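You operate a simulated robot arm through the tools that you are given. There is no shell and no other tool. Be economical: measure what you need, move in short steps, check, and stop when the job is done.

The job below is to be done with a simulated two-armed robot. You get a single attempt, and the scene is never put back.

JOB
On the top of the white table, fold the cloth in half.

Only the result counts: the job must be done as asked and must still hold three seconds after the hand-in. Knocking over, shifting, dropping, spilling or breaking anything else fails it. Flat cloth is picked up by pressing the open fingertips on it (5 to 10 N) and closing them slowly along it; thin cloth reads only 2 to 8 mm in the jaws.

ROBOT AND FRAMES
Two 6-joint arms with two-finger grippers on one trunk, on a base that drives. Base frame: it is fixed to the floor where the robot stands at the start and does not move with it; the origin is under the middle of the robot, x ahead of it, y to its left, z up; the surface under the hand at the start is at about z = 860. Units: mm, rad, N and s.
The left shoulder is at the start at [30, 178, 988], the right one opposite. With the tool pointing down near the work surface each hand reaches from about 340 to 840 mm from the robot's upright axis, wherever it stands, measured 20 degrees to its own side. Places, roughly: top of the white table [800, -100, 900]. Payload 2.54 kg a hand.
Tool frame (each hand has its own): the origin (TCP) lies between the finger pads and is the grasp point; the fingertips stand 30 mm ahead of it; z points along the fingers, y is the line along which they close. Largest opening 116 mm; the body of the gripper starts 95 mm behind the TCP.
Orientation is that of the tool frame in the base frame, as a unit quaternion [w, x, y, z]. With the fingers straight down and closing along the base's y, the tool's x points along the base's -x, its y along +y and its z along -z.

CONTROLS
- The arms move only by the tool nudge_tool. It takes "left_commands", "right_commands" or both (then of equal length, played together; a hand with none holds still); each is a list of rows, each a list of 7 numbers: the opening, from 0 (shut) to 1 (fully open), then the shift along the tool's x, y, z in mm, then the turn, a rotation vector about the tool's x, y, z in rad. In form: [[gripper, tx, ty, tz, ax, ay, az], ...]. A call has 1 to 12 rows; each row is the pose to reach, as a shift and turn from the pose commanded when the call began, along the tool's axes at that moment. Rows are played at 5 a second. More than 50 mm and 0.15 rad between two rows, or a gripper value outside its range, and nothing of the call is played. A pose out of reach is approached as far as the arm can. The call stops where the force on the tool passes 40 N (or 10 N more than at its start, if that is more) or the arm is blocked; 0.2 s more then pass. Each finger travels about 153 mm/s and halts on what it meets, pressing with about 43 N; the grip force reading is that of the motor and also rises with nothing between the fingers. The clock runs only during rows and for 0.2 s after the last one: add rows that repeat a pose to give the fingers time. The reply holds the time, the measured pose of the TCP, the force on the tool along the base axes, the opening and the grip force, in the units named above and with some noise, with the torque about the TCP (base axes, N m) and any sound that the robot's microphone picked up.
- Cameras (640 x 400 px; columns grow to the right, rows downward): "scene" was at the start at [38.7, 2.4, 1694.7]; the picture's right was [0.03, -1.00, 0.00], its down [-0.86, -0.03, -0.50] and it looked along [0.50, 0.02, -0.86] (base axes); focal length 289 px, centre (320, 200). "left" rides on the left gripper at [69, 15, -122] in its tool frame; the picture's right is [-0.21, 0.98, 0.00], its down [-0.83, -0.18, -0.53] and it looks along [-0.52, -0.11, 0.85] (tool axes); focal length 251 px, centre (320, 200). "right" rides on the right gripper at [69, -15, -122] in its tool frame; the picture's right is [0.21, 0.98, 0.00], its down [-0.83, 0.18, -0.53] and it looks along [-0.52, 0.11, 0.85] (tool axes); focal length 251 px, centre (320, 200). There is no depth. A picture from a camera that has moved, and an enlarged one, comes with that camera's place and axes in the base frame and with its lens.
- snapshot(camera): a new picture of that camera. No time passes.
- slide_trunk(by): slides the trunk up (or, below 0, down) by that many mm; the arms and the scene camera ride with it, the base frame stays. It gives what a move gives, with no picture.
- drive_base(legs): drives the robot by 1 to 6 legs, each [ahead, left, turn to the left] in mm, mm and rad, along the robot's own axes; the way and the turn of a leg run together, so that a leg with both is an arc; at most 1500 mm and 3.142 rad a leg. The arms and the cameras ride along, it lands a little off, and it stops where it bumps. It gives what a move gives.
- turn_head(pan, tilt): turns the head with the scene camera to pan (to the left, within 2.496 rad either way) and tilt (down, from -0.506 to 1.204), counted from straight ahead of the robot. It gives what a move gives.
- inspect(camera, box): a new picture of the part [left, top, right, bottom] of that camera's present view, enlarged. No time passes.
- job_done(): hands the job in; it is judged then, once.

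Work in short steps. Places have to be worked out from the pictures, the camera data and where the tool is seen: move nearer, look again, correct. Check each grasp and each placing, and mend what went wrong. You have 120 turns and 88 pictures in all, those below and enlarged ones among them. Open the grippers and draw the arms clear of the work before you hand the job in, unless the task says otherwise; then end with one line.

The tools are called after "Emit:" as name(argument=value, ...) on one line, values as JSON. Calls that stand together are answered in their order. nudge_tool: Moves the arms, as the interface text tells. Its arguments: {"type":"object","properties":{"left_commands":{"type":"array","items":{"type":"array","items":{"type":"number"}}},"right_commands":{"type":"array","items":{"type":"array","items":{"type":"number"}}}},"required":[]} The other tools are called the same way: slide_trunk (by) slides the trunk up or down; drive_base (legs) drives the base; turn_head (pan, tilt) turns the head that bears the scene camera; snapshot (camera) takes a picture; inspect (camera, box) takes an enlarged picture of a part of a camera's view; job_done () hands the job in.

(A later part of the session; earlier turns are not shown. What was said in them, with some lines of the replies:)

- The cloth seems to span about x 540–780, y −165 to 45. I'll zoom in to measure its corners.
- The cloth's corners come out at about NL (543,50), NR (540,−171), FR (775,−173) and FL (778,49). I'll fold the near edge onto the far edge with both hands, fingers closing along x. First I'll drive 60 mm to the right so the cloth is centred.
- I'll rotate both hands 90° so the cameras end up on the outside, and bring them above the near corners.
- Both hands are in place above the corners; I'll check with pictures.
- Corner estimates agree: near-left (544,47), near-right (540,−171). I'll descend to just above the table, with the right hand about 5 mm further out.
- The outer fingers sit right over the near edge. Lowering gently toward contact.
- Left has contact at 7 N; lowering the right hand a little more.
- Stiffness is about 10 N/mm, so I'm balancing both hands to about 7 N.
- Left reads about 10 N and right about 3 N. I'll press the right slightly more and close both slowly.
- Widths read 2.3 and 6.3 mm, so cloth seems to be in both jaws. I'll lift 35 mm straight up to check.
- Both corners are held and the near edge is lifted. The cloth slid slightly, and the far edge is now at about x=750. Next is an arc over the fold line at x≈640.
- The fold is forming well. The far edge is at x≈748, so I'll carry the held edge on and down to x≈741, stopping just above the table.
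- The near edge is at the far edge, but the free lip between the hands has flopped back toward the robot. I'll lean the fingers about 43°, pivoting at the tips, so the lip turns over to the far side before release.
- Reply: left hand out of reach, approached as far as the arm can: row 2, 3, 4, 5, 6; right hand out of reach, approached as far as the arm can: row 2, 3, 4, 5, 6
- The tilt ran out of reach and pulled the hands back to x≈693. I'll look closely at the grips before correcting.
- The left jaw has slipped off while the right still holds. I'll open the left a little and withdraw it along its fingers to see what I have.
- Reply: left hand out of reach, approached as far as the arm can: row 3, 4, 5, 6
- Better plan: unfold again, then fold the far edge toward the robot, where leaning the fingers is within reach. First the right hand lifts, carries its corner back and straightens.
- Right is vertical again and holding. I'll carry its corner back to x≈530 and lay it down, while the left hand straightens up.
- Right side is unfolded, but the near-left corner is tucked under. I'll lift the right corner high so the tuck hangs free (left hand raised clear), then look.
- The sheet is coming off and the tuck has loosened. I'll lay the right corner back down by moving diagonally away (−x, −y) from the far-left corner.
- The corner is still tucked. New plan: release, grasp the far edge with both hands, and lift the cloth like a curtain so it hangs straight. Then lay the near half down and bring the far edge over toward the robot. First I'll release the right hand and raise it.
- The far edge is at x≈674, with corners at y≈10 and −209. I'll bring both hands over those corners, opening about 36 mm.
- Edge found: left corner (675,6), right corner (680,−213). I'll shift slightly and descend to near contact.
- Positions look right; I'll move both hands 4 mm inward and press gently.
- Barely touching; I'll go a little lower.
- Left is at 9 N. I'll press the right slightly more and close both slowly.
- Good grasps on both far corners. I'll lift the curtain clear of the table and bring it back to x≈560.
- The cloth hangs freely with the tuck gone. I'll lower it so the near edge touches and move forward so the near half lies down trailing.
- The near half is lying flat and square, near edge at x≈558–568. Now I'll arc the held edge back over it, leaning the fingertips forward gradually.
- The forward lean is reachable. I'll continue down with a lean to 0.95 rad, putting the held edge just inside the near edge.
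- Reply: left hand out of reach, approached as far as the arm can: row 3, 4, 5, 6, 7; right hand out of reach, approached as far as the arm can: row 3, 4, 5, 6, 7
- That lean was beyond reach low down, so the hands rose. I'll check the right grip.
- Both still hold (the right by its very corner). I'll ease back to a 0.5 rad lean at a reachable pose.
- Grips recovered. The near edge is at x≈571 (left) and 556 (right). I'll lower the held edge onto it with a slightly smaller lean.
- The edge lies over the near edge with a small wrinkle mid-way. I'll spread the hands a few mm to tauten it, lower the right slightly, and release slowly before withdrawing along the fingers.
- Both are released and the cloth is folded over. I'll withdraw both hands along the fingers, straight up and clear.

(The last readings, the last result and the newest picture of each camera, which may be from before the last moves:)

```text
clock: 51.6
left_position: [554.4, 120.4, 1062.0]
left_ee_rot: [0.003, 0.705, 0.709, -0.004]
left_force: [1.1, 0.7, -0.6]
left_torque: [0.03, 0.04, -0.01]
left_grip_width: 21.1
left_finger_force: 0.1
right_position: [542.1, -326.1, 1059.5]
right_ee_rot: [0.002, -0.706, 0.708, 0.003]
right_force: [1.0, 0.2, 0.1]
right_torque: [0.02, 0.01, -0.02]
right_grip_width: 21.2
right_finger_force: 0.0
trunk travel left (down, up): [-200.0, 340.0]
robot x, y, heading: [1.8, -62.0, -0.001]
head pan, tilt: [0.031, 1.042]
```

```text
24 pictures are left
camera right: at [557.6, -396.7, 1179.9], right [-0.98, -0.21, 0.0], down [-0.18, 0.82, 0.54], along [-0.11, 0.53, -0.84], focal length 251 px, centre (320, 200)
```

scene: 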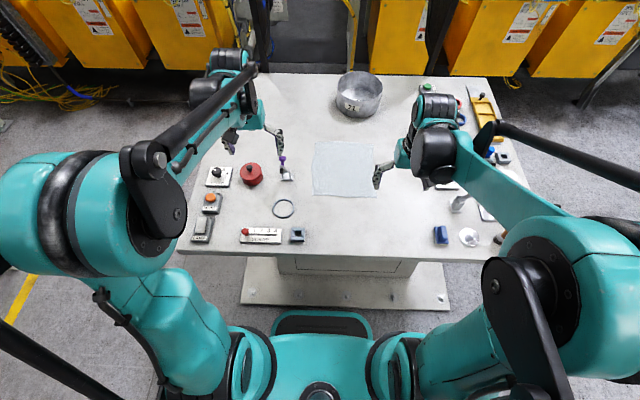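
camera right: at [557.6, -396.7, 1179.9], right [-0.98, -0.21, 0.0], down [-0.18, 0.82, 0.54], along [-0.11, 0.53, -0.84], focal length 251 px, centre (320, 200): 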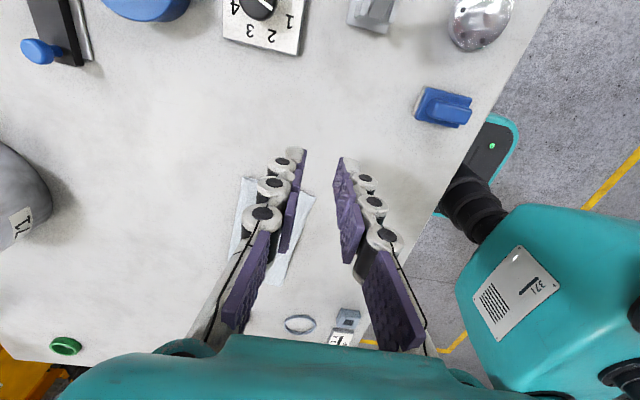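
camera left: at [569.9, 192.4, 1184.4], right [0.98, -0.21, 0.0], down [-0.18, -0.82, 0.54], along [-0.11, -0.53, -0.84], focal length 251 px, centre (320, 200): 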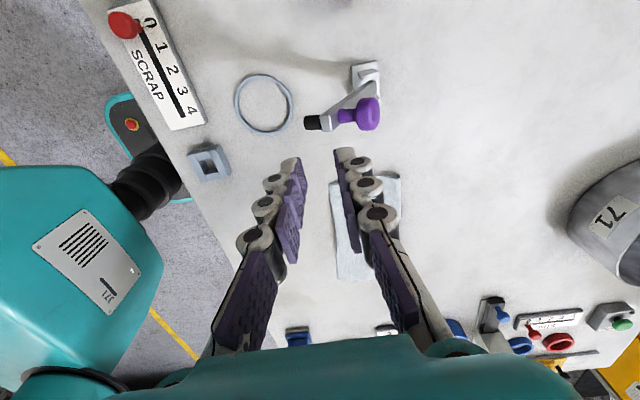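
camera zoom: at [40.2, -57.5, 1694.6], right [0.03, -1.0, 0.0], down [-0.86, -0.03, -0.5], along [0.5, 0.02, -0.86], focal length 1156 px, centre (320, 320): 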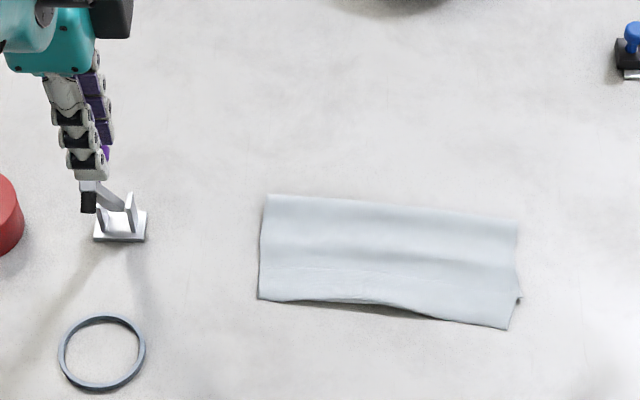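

Looks like a clean half fold. I'll move the arms a bit farther aside and take a close final look.

Emit:
inspect(camera="scene", box=[290, 155, 386, 215])

Emit:
snapshot(camera="scene")

Emit:
inspect(camera="right", box=[220, 150, 348, 290])

```text
6.67 times, centred on (338, 185) of scene
camera zoom: at [40.2, -57.5, 1694.6], right [0.03, -1.0, 0.0], down [-0.86, -0.03, -0.5], along [0.5, 0.02, -0.86], focal length 1927 px, centre (200, 300)
```

zoom: 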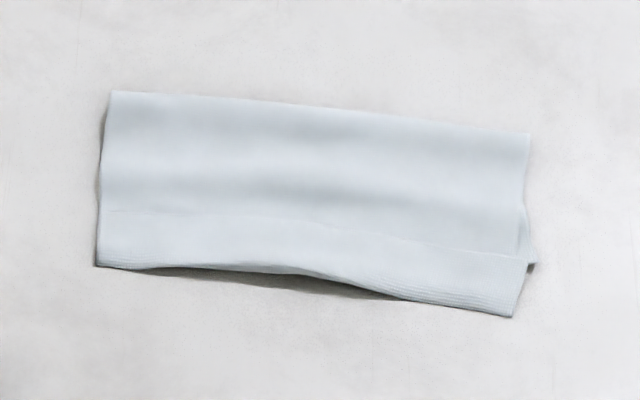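

```text
22 pictures are left
camera scene: at [40.2, -57.5, 1694.6], right [0.03, -1.0, 0.0], down [-0.86, -0.03, -0.5], along [0.5, 0.02, -0.86], focal length 289 px, centre (320, 200)
```

scene: 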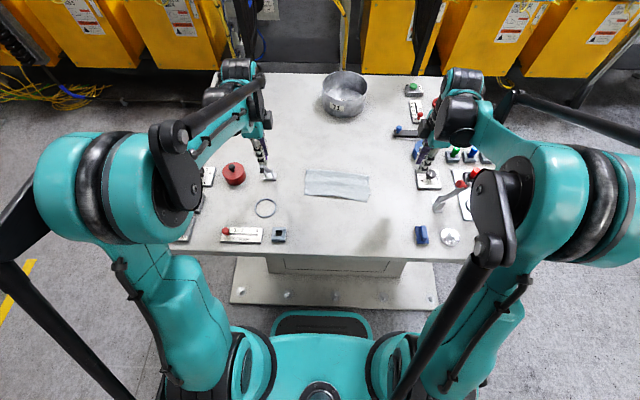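

```text
2.86 times, centred on (284, 220) of right
camera zoom: at [557.6, -396.7, 1179.9], right [-0.98, -0.21, 0.0], down [-0.18, 0.82, 0.54], along [-0.11, 0.53, -0.84], focal length 718 px, centre (423, 143)
```

zoom: 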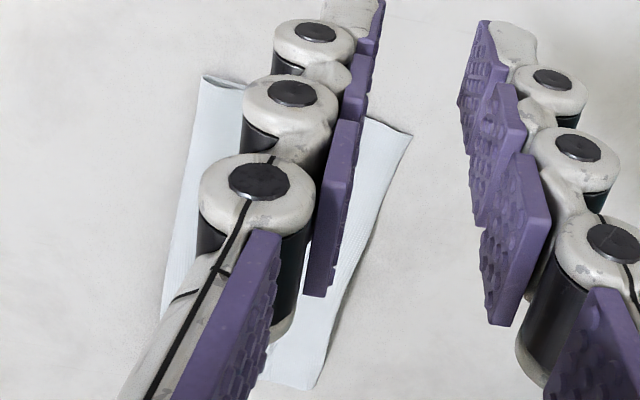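

The faint line across the top may mean the upper layer overhangs the lower edge, or a lip is folded. I'll move the left hand to get a closer view of the near edge.

Emit:
nudge_tool(left_commands=[[0.18, -5, -20, 10, 0, 0, 0], [0.18, -10, -42, 25, 0, 0, 0], [0.18, -15, -64, 45, 0, 0, 0], [0.18, -20, -84, 62, 0, 0, 0], [0.18, -20, -84, 62, 0, 0, 0]])

Emit:
snapshot(camera="left")

```text
clock: 52.8
left_position: [470.9, 101.0, 1004.9]
left_ee_rot: [0.003, 0.705, 0.709, -0.004]
left_force: [0.4, 0.0, 0.3]
left_torque: [0.0, 0.02, -0.01]
left_grip_width: 20.5
left_finger_force: 0.0
right_position: [542.1, -326.3, 1059.9]
right_ee_rot: [0.003, -0.705, 0.709, 0.003]
right_force: [0.0, 0.9, -0.1]
right_torque: [-0.02, 0.04, 0.0]
right_grip_width: 21.4
right_finger_force: 0.0
trunk travel left (down, up): [-200.0, 340.0]
robot x, y, heading: [-1.8, -61.1, 0.001]
head pan, tilt: [0.031, 1.042]
```

```text
20 pictures are left
camera left: at [486.0, 173.8, 1125.5], right [0.98, -0.21, 0.0], down [-0.18, -0.82, 0.54], along [-0.11, -0.53, -0.84], focal length 251 px, centre (320, 200)
```

left: 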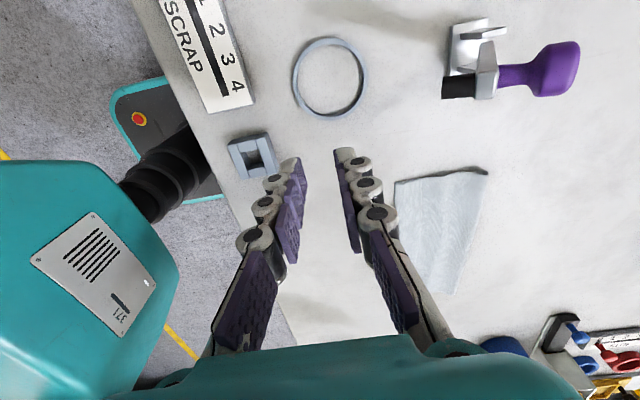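

Emit:
inspect(camera="left", box=[380, 150, 510, 310])

```text
2.50 times, centred on (445, 230) of left
camera zoom: at [486.0, 173.8, 1125.5], right [0.98, -0.21, 0.0], down [-0.18, -0.82, 0.54], along [-0.11, -0.53, -0.84], focal length 629 px, centre (8, 125)
```

zoom: 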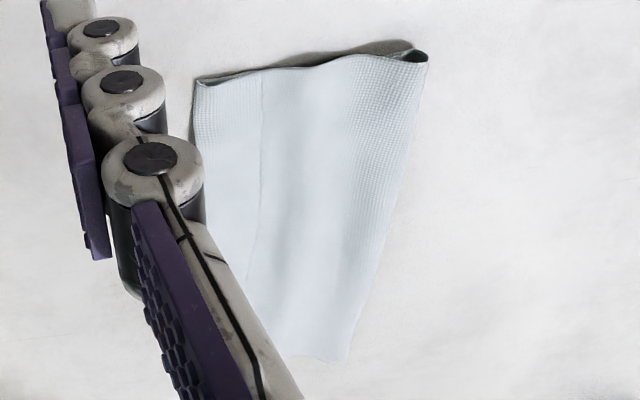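

I need a view of the front edge from the robot's side, so I'll turn the left hand back so its camera looks forward at it, fingers wide open.

Emit:
nudge_tool(left_commands=[[0.3, -15, -3, 2, 0, 0, -0.1428], [0.4, -30, -6, 4, 0, 0, -0.2856], [0.5, -45, -9, 6, 0, 0, -0.4284], [0.6, -60, -12, 8, 0, 0, -0.5712], [0.7, -75, -15, 10, 0, 0, -0.714], [0.8, -90, -18, 12, 0, 0, -0.8568], [0.9, -105, -21, 14, 0, 0, -0.9996], [1, -120, -24, 16, 0, 0, -1.1424], [1, -135, -27, 18, 0, 0, -1.2852], [1, -150, -30, 20, 0, 0, -1.428], [1, -161, -31, 20, 0, 0, -1.5708], [1, -161, -31, 20, 0, 0, -1.5708]])

Emit:
snapshot(camera="left")

```text
clock: 55.4
left_position: [439.2, -58.2, 985.9]
left_ee_rot: [0.0, -0.004, 1.0, -0.005]
left_force: [-0.6, 0.5, 0.5]
left_torque: [-0.01, -0.04, -0.03]
left_grip_width: 115.9
left_finger_force: 0.1
right_position: [540.1, -326.6, 1061.1]
right_ee_rot: [0.003, -0.706, 0.709, 0.003]
right_force: [-0.2, 0.4, -0.2]
right_torque: [0.0, -0.03, 0.01]
right_grip_width: 21.0
right_finger_force: 0.1
trunk travel left (down, up): [-200.0, 340.0]
robot x, y, heading: [1.6, -59.7, -0.0]
head pan, tilt: [0.031, 1.042]
```

```text
18 pictures are left
camera left: at [370.9, -41.3, 1107.4], right [0.21, 0.98, -0.01], down [0.83, -0.17, 0.54], along [0.52, -0.12, -0.84], focal length 251 px, centre (320, 200)
```

left: 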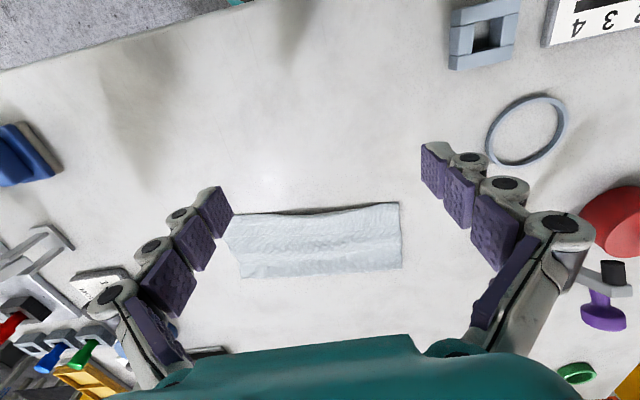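

Emit:
inspect(camera="left", box=[215, 190, 325, 290])

Emit:
inspect(camera="left", box=[305, 190, 415, 290])

```text
4.00 times, centred on (270, 240) of left
camera zoom: at [370.9, -41.3, 1107.4], right [0.21, 0.98, -0.01], down [0.83, -0.17, 0.54], along [0.52, -0.12, -0.84], focal length 1006 px, centre (520, 40)
```

zoom: 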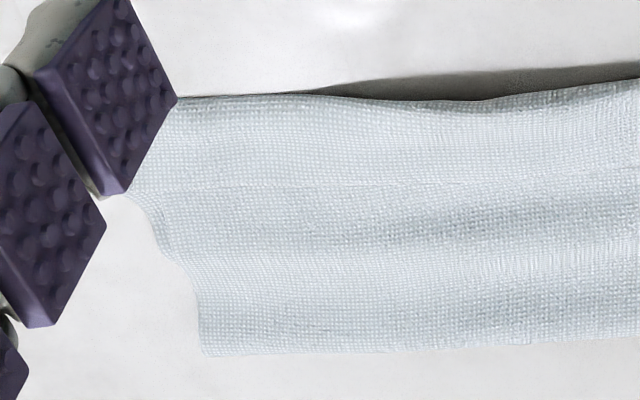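

```text
4.00 times, centred on (360, 240) of left
camera zoom: at [370.9, -41.3, 1107.4], right [0.21, 0.98, -0.01], down [0.83, -0.17, 0.54], along [0.52, -0.12, -0.84], focal length 1006 px, centre (160, 40)
```

zoom: 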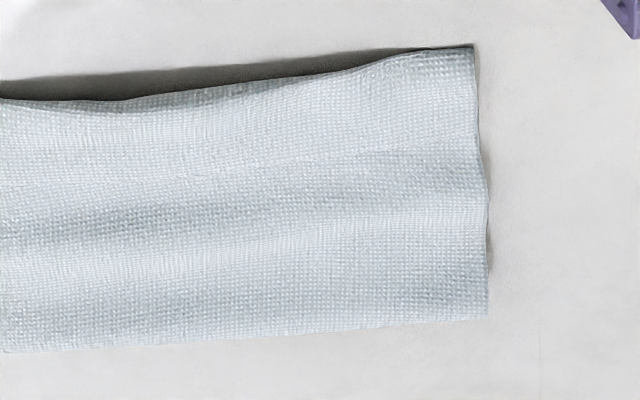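

The upper layer overhangs the lower near edge by about 30 mm (the lower right corner peeks out at (552,−208)), with slack inside. The overhang makes regrasping easy, so I'll take the upper edge again, pull forward to flatten, and re-lay it accurately.

Emit:
nudge_tool(left_commands=[[1, -10, 5, 3, 0, 0, 0.1428], [0.9, -21, 9, 6, 0, 0, 0.2856], [0.8, -32, 14, 9, 0, 0, 0.4284], [0.7, -43, 19, 12, 0, 0, 0.5712], [0.6, -54, 24, 15, 0, 0, 0.714], [0.5, -65, 29, 18, 0, 0, 0.8568], [0.4, -76, 34, 22, 0, 0, 0.9996], [0.3, -87, 39, 26, 0, 0, 1.1424], [0.25, -98, 44, 30, 0, 0, 1.2852], [0.2, -108, 48, 33, 0, 0, 1.428], [0.18, -118, 52, 36, 0, 0, 1.5708], [0.18, -118, 52, 36, 0, 0, 1.5708]], right_commands=[[0.18, -12, 0, 10, 0, 0, 0], [0.18, -24, 0, 20, 0, 0, 0], [0.18, -36, 1, 30, 0, 0, 0], [0.18, -48, 1, 40, 0, 0, 0], [0.18, -60, 2, 50, 0, 0, 0], [0.18, -72, 2, 60, 0, 0, 0], [0.18, -84, 3, 70, 0, 0, 0], [0.18, -96, 3, 80, 0, 0, 0], [0.18, -108, 3, 90, 0, 0, 0], [0.18, -120, 4, 100, 0, 0, 0], [0.18, -131, 4, 111, 0, 0, 0], [0.18, -131, 4, 111, 0, 0, 0]])

Emit:
snapshot(camera="left")

Emit:
snapshot(camera="right")

```text
clock: 58.0
left_position: [555.5, -4.4, 949.1]
left_ee_rot: [0.003, 0.705, 0.709, -0.003]
left_force: [0.8, 0.1, 0.3]
left_torque: [0.01, 0.02, -0.03]
left_grip_width: 20.9
left_finger_force: 0.1
right_position: [535.7, -195.1, 953.9]
right_ee_rot: [0.003, -0.706, 0.709, 0.003]
right_force: [0.3, 0.3, -0.4]
right_torque: [0.02, -0.02, 0.02]
right_grip_width: 20.9
right_finger_force: 0.1
trunk travel left (down, up): [-200.0, 340.0]
robot x, y, heading: [1.6, -58.0, 0.002]
head pan, tilt: [0.031, 1.042]
```

```text
15 pictures are left
camera left: at [571.2, 67.2, 1070.0], right [0.98, -0.21, 0.0], down [-0.18, -0.82, 0.54], along [-0.11, -0.53, -0.84], focal length 251 px, centre (320, 200)
```

left: 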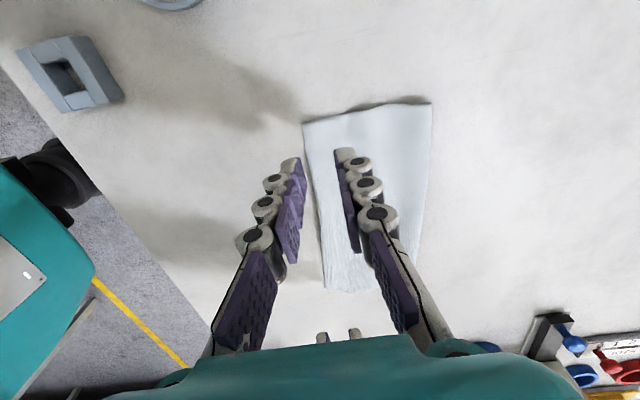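

```text
14 pictures are left
camera right: at [551.5, -264.8, 1075.4], right [-0.98, -0.21, 0.0], down [-0.18, 0.82, 0.54], along [-0.11, 0.53, -0.84], focal length 251 px, centre (320, 200)
```

right: 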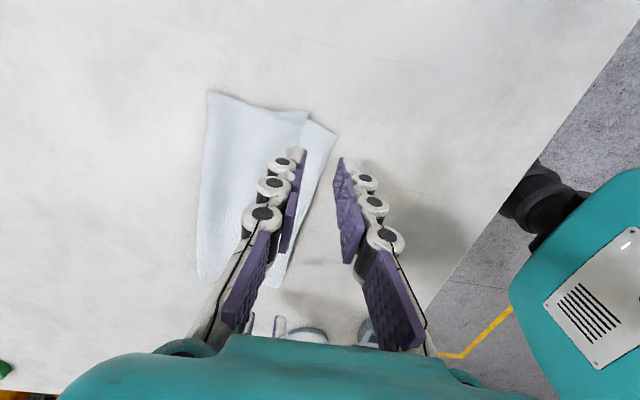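

Upper edge corners: left (546,13), right (523,−200). I'll shift the right hand inward and descend to near contact.

Emit:
nudge_tool(left_commands=[[0.18, 0, 1, 20, 0, 0, 0], [0.18, 0, 2.5, 40, 0, 0, 0], [0.18, 0, 2.5, 52, 0, 0, 0], [0.18, 0, 2.5, 56, 0, 0, 0], [0.18, 0, 2.5, 57, 0, 0, 0], [0.18, 0, 2.5, 57, 0, 0, 0]], right_commands=[[0.18, -6, -1, 22, 0, 0, 0], [0.18, -11, -3, 44, 0, 0, 0], [0.18, -11, -3, 56, 0, 0, 0], [0.18, -11, -3, 60, 0, 0, 0], [0.18, -11, -3, 61.5, 0, 0, 0], [0.18, -11, -3, 61.5, 0, 0, 0]])

```text
clock: 59.4
left_position: [559.2, -6.2, 892.5]
left_ee_rot: [0.004, 0.705, 0.709, -0.004]
left_force: [-0.1, 0.6, 1.0]
left_torque: [0.01, -0.03, -0.03]
left_grip_width: 21.1
left_finger_force: 0.0
right_position: [538.1, -182.2, 893.0]
right_ee_rot: [0.004, -0.706, 0.708, 0.003]
right_force: [0.4, 0.1, 0.1]
right_torque: [-0.01, -0.04, -0.01]
right_grip_width: 20.8
right_finger_force: 0.0
trunk travel left (down, up): [-200.0, 340.0]
robot x, y, heading: [-1.5, -61.1, 0.003]
head pan, tilt: [0.031, 1.042]
```

Emit:
nudge_tool(left_commands=[[0.18, 0, 0, 0.6, 0, 0, 0], [0.18, 0, 0, 1, 0, 0, 0], [0.18, 0, 0, 1, 0, 0, 0]], right_commands=[[0.18, 0, 0, 0.7, 0, 0, 0], [0.18, 0, 0, 1.4, 0, 0, 0], [0.18, 0, 0, 1.4, 0, 0, 0]])

Emit:
inspect(camera="left", box=[220, 90, 420, 215])

Emit:
inspect(camera="right", box=[220, 90, 420, 215])

```text
clock: 60.2
left_position: [559.4, -5.8, 890.6]
left_ee_rot: [0.003, 0.705, 0.71, -0.003]
left_force: [1.3, 1.4, 9.9]
left_torque: [0.07, -0.14, -0.01]
left_grip_width: 21.3
left_finger_force: 0.4
right_position: [538.9, -181.3, 892.5]
right_ee_rot: [0.003, -0.706, 0.709, 0.003]
right_force: [0.5, -0.4, 0.4]
right_torque: [-0.02, -0.01, -0.03]
right_grip_width: 21.0
right_finger_force: 0.1
trunk travel left (down, up): [-200.0, 340.0]
robot x, y, heading: [0.4, -58.3, -0.0]
head pan, tilt: [0.031, 1.042]
```

```text
3.20 times, centred on (320, 152) of left
camera zoom: at [574.5, 66.0, 1012.3], right [0.98, -0.21, 0.0], down [-0.18, -0.82, 0.54], along [-0.11, -0.53, -0.84], focal length 805 px, centre (320, 352)
```

zoom: 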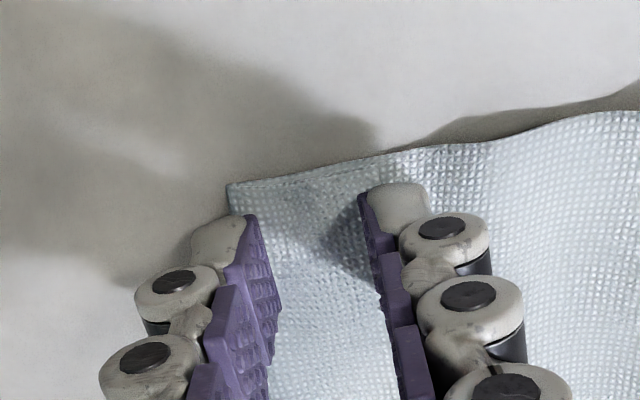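

```text
3.20 times, centred on (320, 152) of right
camera zoom: at [553.8, -252.0, 1012.5], right [-0.98, -0.21, 0.0], down [-0.18, 0.82, 0.54], along [-0.11, 0.53, -0.84], focal length 805 px, centre (320, 352)
```

zoom: 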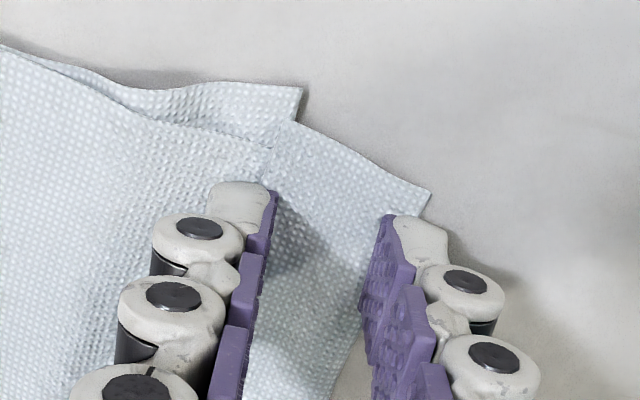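

The picture is clear: single-layer overhang between the fingers on both sides. I'll press the right a bit more and check.

Emit:
nudge_tool(left_commands=[[0.18, 0, 0, 0, 0, 0, 0], [0.18, 0, 0, 0, 0, 0, 0], [0.18, 0, 0, 0, 0, 0, 0]], right_commands=[[0.18, 0, 2, 0.4, 0, 0, 0], [0.18, 0, -2, 0.9, 0, 0, 0], [0.18, 0, -2, 0.9, 0, 0, 0]])

```text
clock: 61.0
left_position: [558.4, -5.6, 891.6]
left_ee_rot: [0.004, 0.706, 0.709, -0.003]
left_force: [2.0, 0.8, 8.7]
left_torque: [0.04, -0.09, -0.03]
left_grip_width: 21.2
left_finger_force: 0.2
right_position: [540.4, -183.3, 892.3]
right_ee_rot: [0.004, -0.706, 0.708, 0.003]
right_force: [-0.5, -0.4, 3.7]
right_torque: [-0.01, 0.03, 0.01]
right_grip_width: 20.8
right_finger_force: 0.0
trunk travel left (down, up): [-200.0, 340.0]
robot x, y, heading: [-1.2, -58.7, 0.002]
head pan, tilt: [0.031, 1.042]
```

Both are in contact; closing slowly with slightly more pressure on the right.

Emit:
nudge_tool(left_commands=[[0.18, 0, 0, 0, 0, 0, 0], [0.16, 0, 0, 0, 0, 0, 0], [0.14, 0, 0, 0, 0, 0, 0], [0.12, 0, 0, 0, 0, 0, 0], [0.1, 0, 0, 0, 0, 0, 0], [0.08, 0, 0, 0, 0, 0, 0], [0.06, 0, 0, 0, 0, 0, 0], [0.04, 0, 0, 0, 0, 0, 0], [0.02, 0, 0, 0, 0, 0, 0], [0, 0, 0, 0, 0, 0, 0], [0, 0, 0, 0, 0, 0, 0]], right_commands=[[0.18, 0, 0, 0.25, 0, 0, 0], [0.16, 0, 0, 0.25, 0, 0, 0], [0.14, 0, 0, 0.25, 0, 0, 0], [0.12, 0, 0, 0.25, 0, 0, 0], [0.1, 0, 0, 0.25, 0, 0, 0], [0.08, 0, 0, 0.25, 0, 0, 0], [0.06, 0, 0, 0.25, 0, 0, 0], [0.04, 0, 0, 0.25, 0, 0, 0], [0.02, 0, 0, 0.25, 0, 0, 0], [0, 0, 0, 0.25, 0, 0, 0], [0, 0, 0, 0.25, 0, 0, 0]])

```text
clock: 63.4
left_position: [559.3, -5.0, 891.3]
left_ee_rot: [0.004, 0.706, 0.709, -0.003]
left_force: [-0.7, -0.5, 1.3]
left_torque: [-0.04, -0.02, 0.0]
left_grip_width: 5.1
left_finger_force: 29.9
right_position: [539.8, -183.2, 890.6]
right_ee_rot: [0.003, -0.705, 0.709, 0.002]
right_force: [1.8, 0.8, 7.2]
right_torque: [0.0, 0.06, 0.02]
right_grip_width: 1.8
right_finger_force: 35.4
trunk travel left (down, up): [-200.0, 340.0]
robot x, y, heading: [0.4, -59.0, 0.003]
head pan, tilt: [0.031, 1.042]
```

Left holds (5.1 mm); right is uncertain at 1.8. Lifting 30 mm to check.

Emit:
nudge_tool(left_commands=[[0, 0, 0, -8, 0, 0, 0], [0, 0, 3, -18, 0, 0, 0], [0, 0, 6, -30, 0, 0, 0], [0, 0, 6, -30, 0, 0, 0]], right_commands=[[0, 0, 0, -8, 0, 0, 0], [0, 0, -3, -18, 0, 0, 0], [0, 0, -6, -30, 0, 0, 0], [0, 0, -6, -30, 0, 0, 0]])

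Emit:
inspect(camera="right", box=[180, 80, 436, 240])

```text
clock: 64.4
left_position: [566.1, -5.2, 921.7]
left_ee_rot: [0.003, 0.704, 0.71, -0.004]
left_force: [0.8, 0.1, 3.6]
left_torque: [0.01, 0.14, -0.04]
left_grip_width: 1.8
left_finger_force: 35.3
right_position: [548.1, -182.5, 920.0]
right_ee_rot: [0.003, -0.706, 0.708, 0.002]
right_force: [-1.3, 2.0, 3.3]
right_torque: [0.07, -0.07, 0.03]
right_grip_width: 0.0
right_finger_force: 27.4
trunk travel left (down, up): [-200.0, 340.0]
robot x, y, heading: [-0.1, -58.5, 0.005]
head pan, tilt: [0.031, 1.042]
```

```text
2.50 times, centred on (308, 160) of right
camera zoom: at [562.5, -252.4, 1041.9], right [-0.98, -0.21, 0.0], down [-0.18, 0.82, 0.54], along [-0.11, 0.53, -0.84], focal length 629 px, centre (350, 300)
```

zoom: 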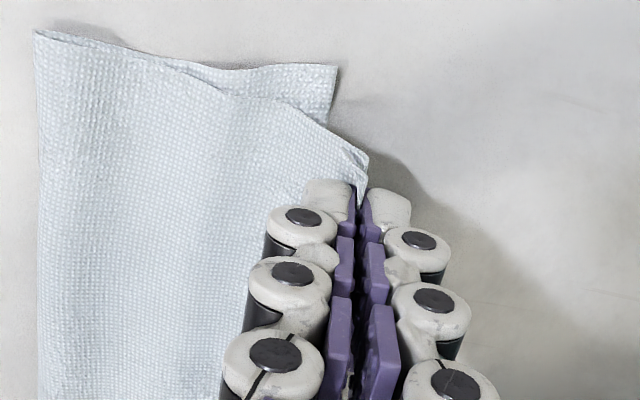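

The right corner is held near its edge, which is good. Now I'll arc up and forward to x≈720/702 to pull the lower half flat.

Emit:
nudge_tool(left_commands=[[0, 0, 5, -15, 0, 0, 0], [0, 0, 12, -32, 0, 0, 0], [0, 0, 25, -50, 0, 0, 0], [0, 0, 42, -64, 0, 0, 0], [0, 0, 62, -72, 0, 0, 0], [0, 0, 85, -75, 0, 0, 0], [0, 0, 108, -75, 0, 0, 0], [0, 0, 128, -73, 0, 0, 0], [0, 0, 145, -70, 0, 0, 0], [0, 0, 155, -68, 0, 0, 0], [0, 0, 155, -68, 0, 0, 0]], right_commands=[[0, 0, -5, -15, 0, 0, 0], [0, 0, -12, -32, 0, 0, 0], [0, 0, -25, -50, 0, 0, 0], [0, 0, -42, -64, 0, 0, 0], [0, 0, -62, -72, 0, 0, 0], [0, 0, -85, -75, 0, 0, 0], [0, 0, -108, -75, 0, 0, 0], [0, 0, -128, -73, 0, 0, 0], [0, 0, -145, -70, 0, 0, 0], [0, 0, -155, -68, 0, 0, 0], [0, 0, -155, -68, 0, 0, 0]])

Emit:
inspect(camera="scene", box=[240, 110, 400, 210])

Emit:
snapshot(camera="left")

```text
clock: 66.8
left_position: [721.7, -4.4, 989.3]
left_ee_rot: [0.003, 0.705, 0.709, -0.004]
left_force: [-0.7, -0.9, -2.1]
left_torque: [0.0, 0.0, 0.01]
left_grip_width: 5.0
left_finger_force: 39.0
right_position: [702.2, -184.0, 988.0]
right_ee_rot: [0.003, -0.706, 0.709, 0.003]
right_force: [0.2, -0.2, -2.5]
right_torque: [0.0, 0.06, -0.02]
right_grip_width: 4.5
right_finger_force: 39.2
trunk travel left (down, up): [-200.0, 340.0]
robot x, y, heading: [-1.8, -56.6, 0.005]
head pan, tilt: [0.031, 1.042]
```

```text
4.00 times, centred on (320, 160) of scene
camera zoom: at [38.3, -57.6, 1694.7], right [0.03, -1.0, 0.0], down [-0.86, -0.03, -0.5], along [0.5, 0.02, -0.86], focal length 1156 px, centre (320, 360)
```

zoom: 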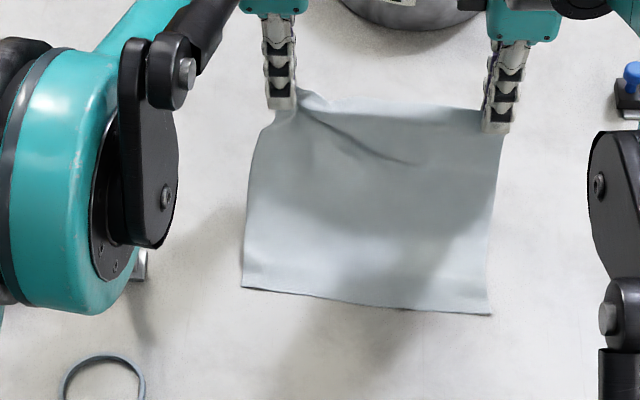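

```text
9 pictures are left
camera left: at [736.0, 67.8, 1111.3], right [0.98, -0.21, 0.0], down [-0.18, -0.82, 0.54], along [-0.11, -0.53, -0.84], focal length 251 px, centre (320, 200)
```

left: 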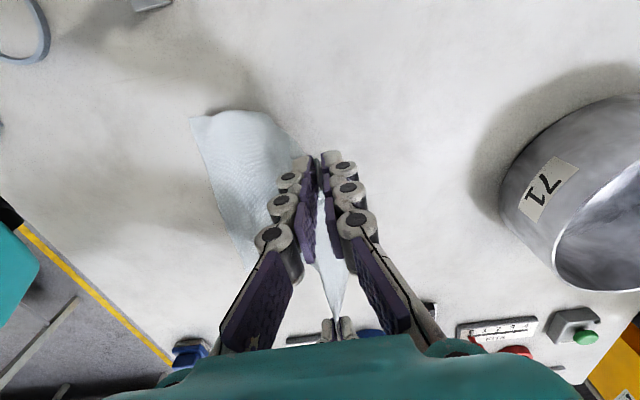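

The cloth is flat; its near corners are now at (598,31) and (575,−184). I'll fold back along an arc to land the held points at (604,12) and (585,−168), leaning gradually to 0.4 rad.

Emit:
nudge_tool(left_commands=[[0, 1.6, -18, -3.7, -0.04, 0, 0], [0, 3.2, -36, -2.6, -0.08, 0, 0], [0, 4.8, -54, 3.5, -0.12, 0, 0], [0, 6.4, -71.5, 12.7, -0.16, 0, 0], [0, 8, -87, 25, -0.2, 0, 0], [0, 9.6, -100, 39, -0.25, 0, 0], [0, 11.2, -112, 54.6, -0.3, 0, 0], [0, 12.8, -121, 71, -0.34, 0, 0], [0, 14.4, -127, 84, -0.38, 0, 0], [0, 16, -129.5, 91, -0.4, 0, 0], [0, 16, -129.5, 91, -0.4, 0, 0]], right_commands=[[0, -1.6, 18, -3.7, 0.04, 0, 0], [0, -3.2, 36, -2.6, 0.08, 0, 0], [0, -4.8, 54, 3.5, 0.12, 0, 0], [0, -6.4, 71.5, 12.7, 0.16, 0, 0], [0, -8, 87, 25, 0.2, 0, 0], [0, -9.6, 100, 39, 0.25, 0, 0], [0, -11.2, 112, 54.6, 0.3, 0, 0], [0, -12.8, 121, 71, 0.34, 0, 0], [0, -14.4, 127, 83, 0.38, 0, 0], [0, -16, 129.5, 90, 0.4, 0, 0], [0, -16, 129.5, 90, 0.4, 0, 0]])

Emit:
snapshot(camera="left")

Emit:
snapshot(camera="right")

```text
clock: 69.2
left_position: [590.3, 11.6, 896.4]
left_ee_rot: [0.144, 0.691, 0.695, 0.137]
left_force: [0.1, 1.0, -1.8]
left_torque: [0.06, -0.11, 0.01]
left_grip_width: 5.0
left_finger_force: 35.9
right_position: [573.0, -168.2, 899.0]
right_ee_rot: [0.143, -0.691, 0.695, -0.138]
right_force: [0.7, -0.2, -2.6]
right_torque: [-0.01, 0.06, 0.04]
right_grip_width: 5.1
right_finger_force: 38.3
trunk travel left (down, up): [-200.0, 340.0]
robot x, y, heading: [2.2, -58.5, 0.0]
head pan, tilt: [0.031, 1.042]
```

```text
8 pictures are left
camera left: at [556.6, 83.1, 1015.1], right [0.9, -0.21, 0.38], down [-0.37, -0.82, 0.43], along [0.23, -0.53, -0.82], focal length 251 px, centre (320, 200)
```

left: 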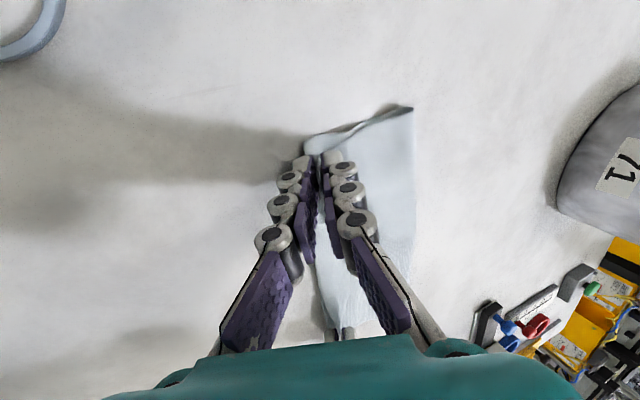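

```text
7 pictures are left
camera right: at [538.7, -236.8, 1015.8], right [-0.9, -0.21, -0.38], down [-0.37, 0.82, 0.43], along [0.23, 0.53, -0.82], focal length 251 px, centre (320, 200)
```

right: 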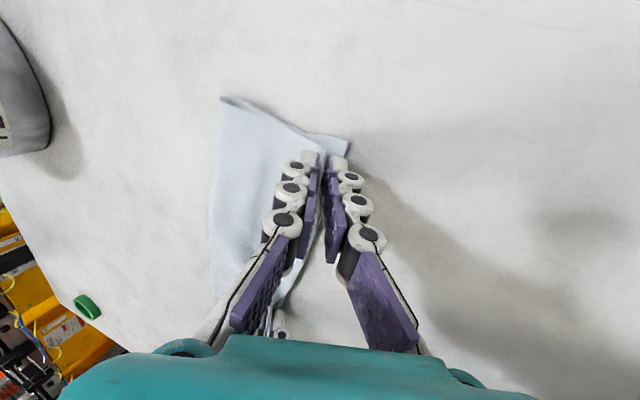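

Lower corners read (597,26) and (572,−186), with the held points right over them. I'll lower slightly, release slowly and withdraw.

Emit:
nudge_tool(left_commands=[[0, 1, 0, 0, 0, 0, 0], [0, 2, 0, 0, 0, 0, 0], [0.04, 2, 0, 0, 0, 0, 0], [0.08, 2, 0, 0, 0, 0, 0], [0.12, 2, 0, 0, 0, 0, 0], [0.12, 2, 0, 0, 0, 0, 0], [0.14, 2, 0, -10, 0, 0, 0], [0.14, 2, 0, -28, 0, 0, 0], [0.14, 2, 10, -60, 0.1, 0, 0], [0.14, 20, 30, -100, 0.2, 0, 0], [0.14, 50, 45, -130, 0.3, 0, 0], [0.14, 90, 60, -150, 0.4, 0, 0]], right_commands=[[0, 1, 1, 1, 0, 0, 0], [0, 2, 1, 2, 0, 0, 0], [0.04, 2, 1, 2, 0, 0, 0], [0.08, 2, 1, 2, 0, 0, 0], [0.12, 2, 1, 2, 0, 0, 0], [0.12, 2, 1, 2, 0, 0, 0], [0.14, 2, 1, -10, 0, 0, 0], [0.14, 2, 1, -28, 0, 0, 0], [0.14, 2, -10, -60, -0.1, 0, 0], [0.14, 20, -30, -100, -0.2, 0, 0], [0.14, 50, -45, -130, -0.3, 0, 0], [0.14, 90, -60, -150, -0.4, 0, 0]])

Emit:
inspect(camera="scene", box=[280, 140, 376, 200])

```text
clock: 71.8
left_position: [589.2, 101.6, 1055.5]
left_ee_rot: [0.002, 0.705, 0.709, -0.006]
left_force: [0.0, 0.0, 0.8]
left_torque: [0.01, 0.01, 0.01]
left_grip_width: 16.4
left_finger_force: 0.0
right_position: [571.4, -256.8, 1060.2]
right_ee_rot: [0.003, -0.706, 0.708, 0.005]
right_force: [1.2, 0.1, 0.0]
right_torque: [0.02, 0.0, -0.02]
right_grip_width: 15.9
right_finger_force: 0.1
trunk travel left (down, up): [-200.0, 340.0]
robot x, y, heading: [0.7, -58.3, 0.002]
head pan, tilt: [0.031, 1.042]
```

```text
6.67 times, centred on (328, 170) of scene
camera zoom: at [40.7, -57.6, 1694.6], right [0.03, -1.0, 0.0], down [-0.86, -0.03, -0.5], along [0.5, 0.02, -0.86], focal length 1927 px, centre (267, 400)
```

zoom: 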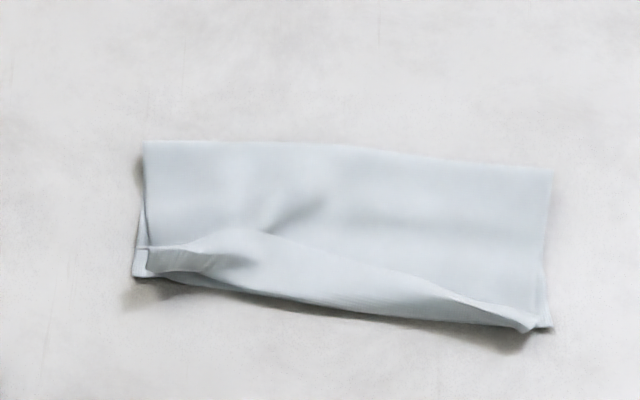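

Corners now nearly coincide, but some slack bulges at the front and the left lip may be turned back. Zooming in on it.

Emit:
inspect(camera="scene", box=[295, 170, 343, 200])

```text
13.33 times, centred on (319, 185) of scene
camera zoom: at [40.7, -57.6, 1694.6], right [0.03, -1.0, 0.0], down [-0.86, -0.03, -0.5], along [0.5, 0.02, -0.86], focal length 3853 px, centre (333, 400)
```

zoom: 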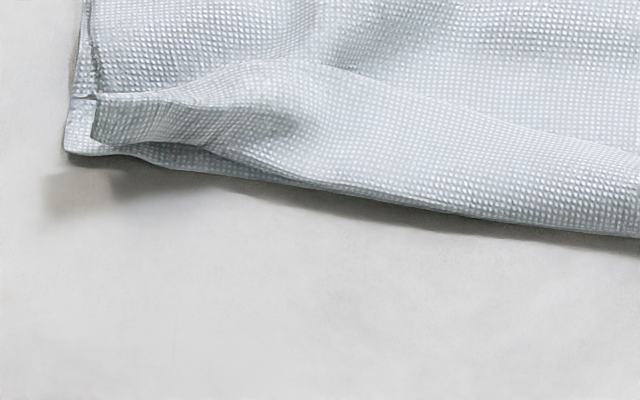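

The upper-left corner sits about 10 mm from the lower one and the edges run together, with only a soft ridge left. I'll check the right corner and the whole scene.

Emit:
inspect(camera="scene", box=[335, 170, 383, 200])

Emit:
snapshot(camera="scene")

```text
13.33 times, centred on (359, 185) of scene
camera zoom: at [40.7, -57.6, 1694.6], right [0.03, -1.0, 0.0], down [-0.86, -0.03, -0.5], along [0.5, 0.02, -0.86], focal length 3853 px, centre (-200, 400)
```

zoom: 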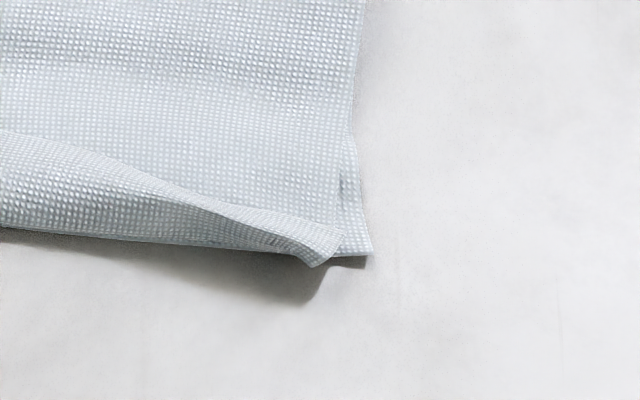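

```text
3 pictures are left
camera scene: at [40.7, -57.6, 1694.6], right [0.03, -1.0, 0.0], down [-0.86, -0.03, -0.5], along [0.5, 0.02, -0.86], focal length 289 px, centre (320, 200)
```

scene: 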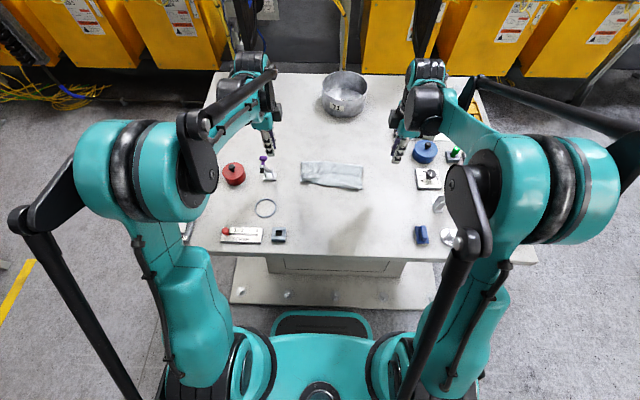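

The corners coincide within about 15 mm, the cloth is doubled over, and the other objects are where they were. I'll open the grippers and move the arms clear before handing in.

Emit:
nudge_tool(left_commands=[[0.3, 20, 0, -20, 0, 0, 0], [0.5, 40, 0, -40, 0, 0, 0], [0.7, 60, 0, -60, 0, 0, 0], [0.8, 60, 0, -60, 0, 0, 0]], right_commands=[[0.3, 20, 0, -20, 0, 0, 0], [0.5, 40, 0, -40, 0, 0, 0], [0.7, 60, 0, -60, 0, 0, 0], [0.8, 60, 0, -60, 0, 0, 0]])

Emit:
inspect(camera="scene", box=[280, 140, 376, 200])

```text
clock: 72.8
left_position: [588.0, 164.6, 1117.9]
left_ee_rot: [0.004, 0.705, 0.709, -0.004]
left_force: [0.1, -0.4, -0.7]
left_torque: [0.02, -0.02, 0.02]
left_grip_width: 92.9
left_finger_force: 0.1
right_position: [573.4, -320.0, 1116.5]
right_ee_rot: [0.003, -0.706, 0.708, 0.003]
right_force: [0.4, 0.1, 0.2]
right_torque: [0.03, 0.02, 0.0]
right_grip_width: 92.8
right_finger_force: 0.1
trunk travel left (down, up): [-200.0, 340.0]
robot x, y, heading: [-1.7, -58.8, -0.001]
head pan, tilt: [0.031, 1.042]
```

```text
6.67 times, centred on (328, 170) of scene
camera zoom: at [39.5, -57.7, 1694.6], right [0.03, -1.0, 0.0], down [-0.86, -0.03, -0.5], along [0.5, 0.02, -0.86], focal length 1927 px, centre (267, 400)
```

zoom: 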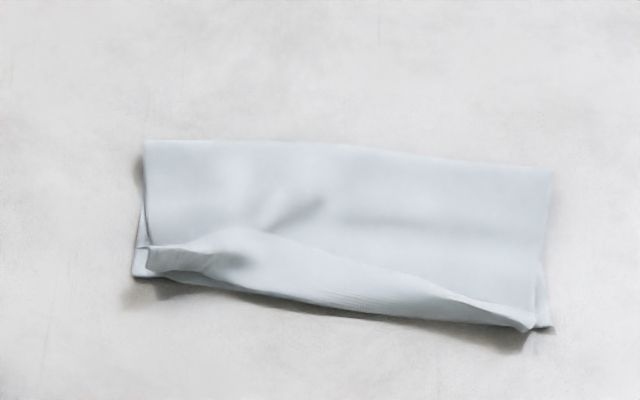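

The fold is stable and the arms are clear, so I'm handing in.

Emit:
job_done()

```text
The job is handed in.
```

I folded the cloth in half on the white table, far edge over near edge. Its corners meet within about 15 mm, but slack remains: a soft ridge along the front edge, possibly with its lip turned back.
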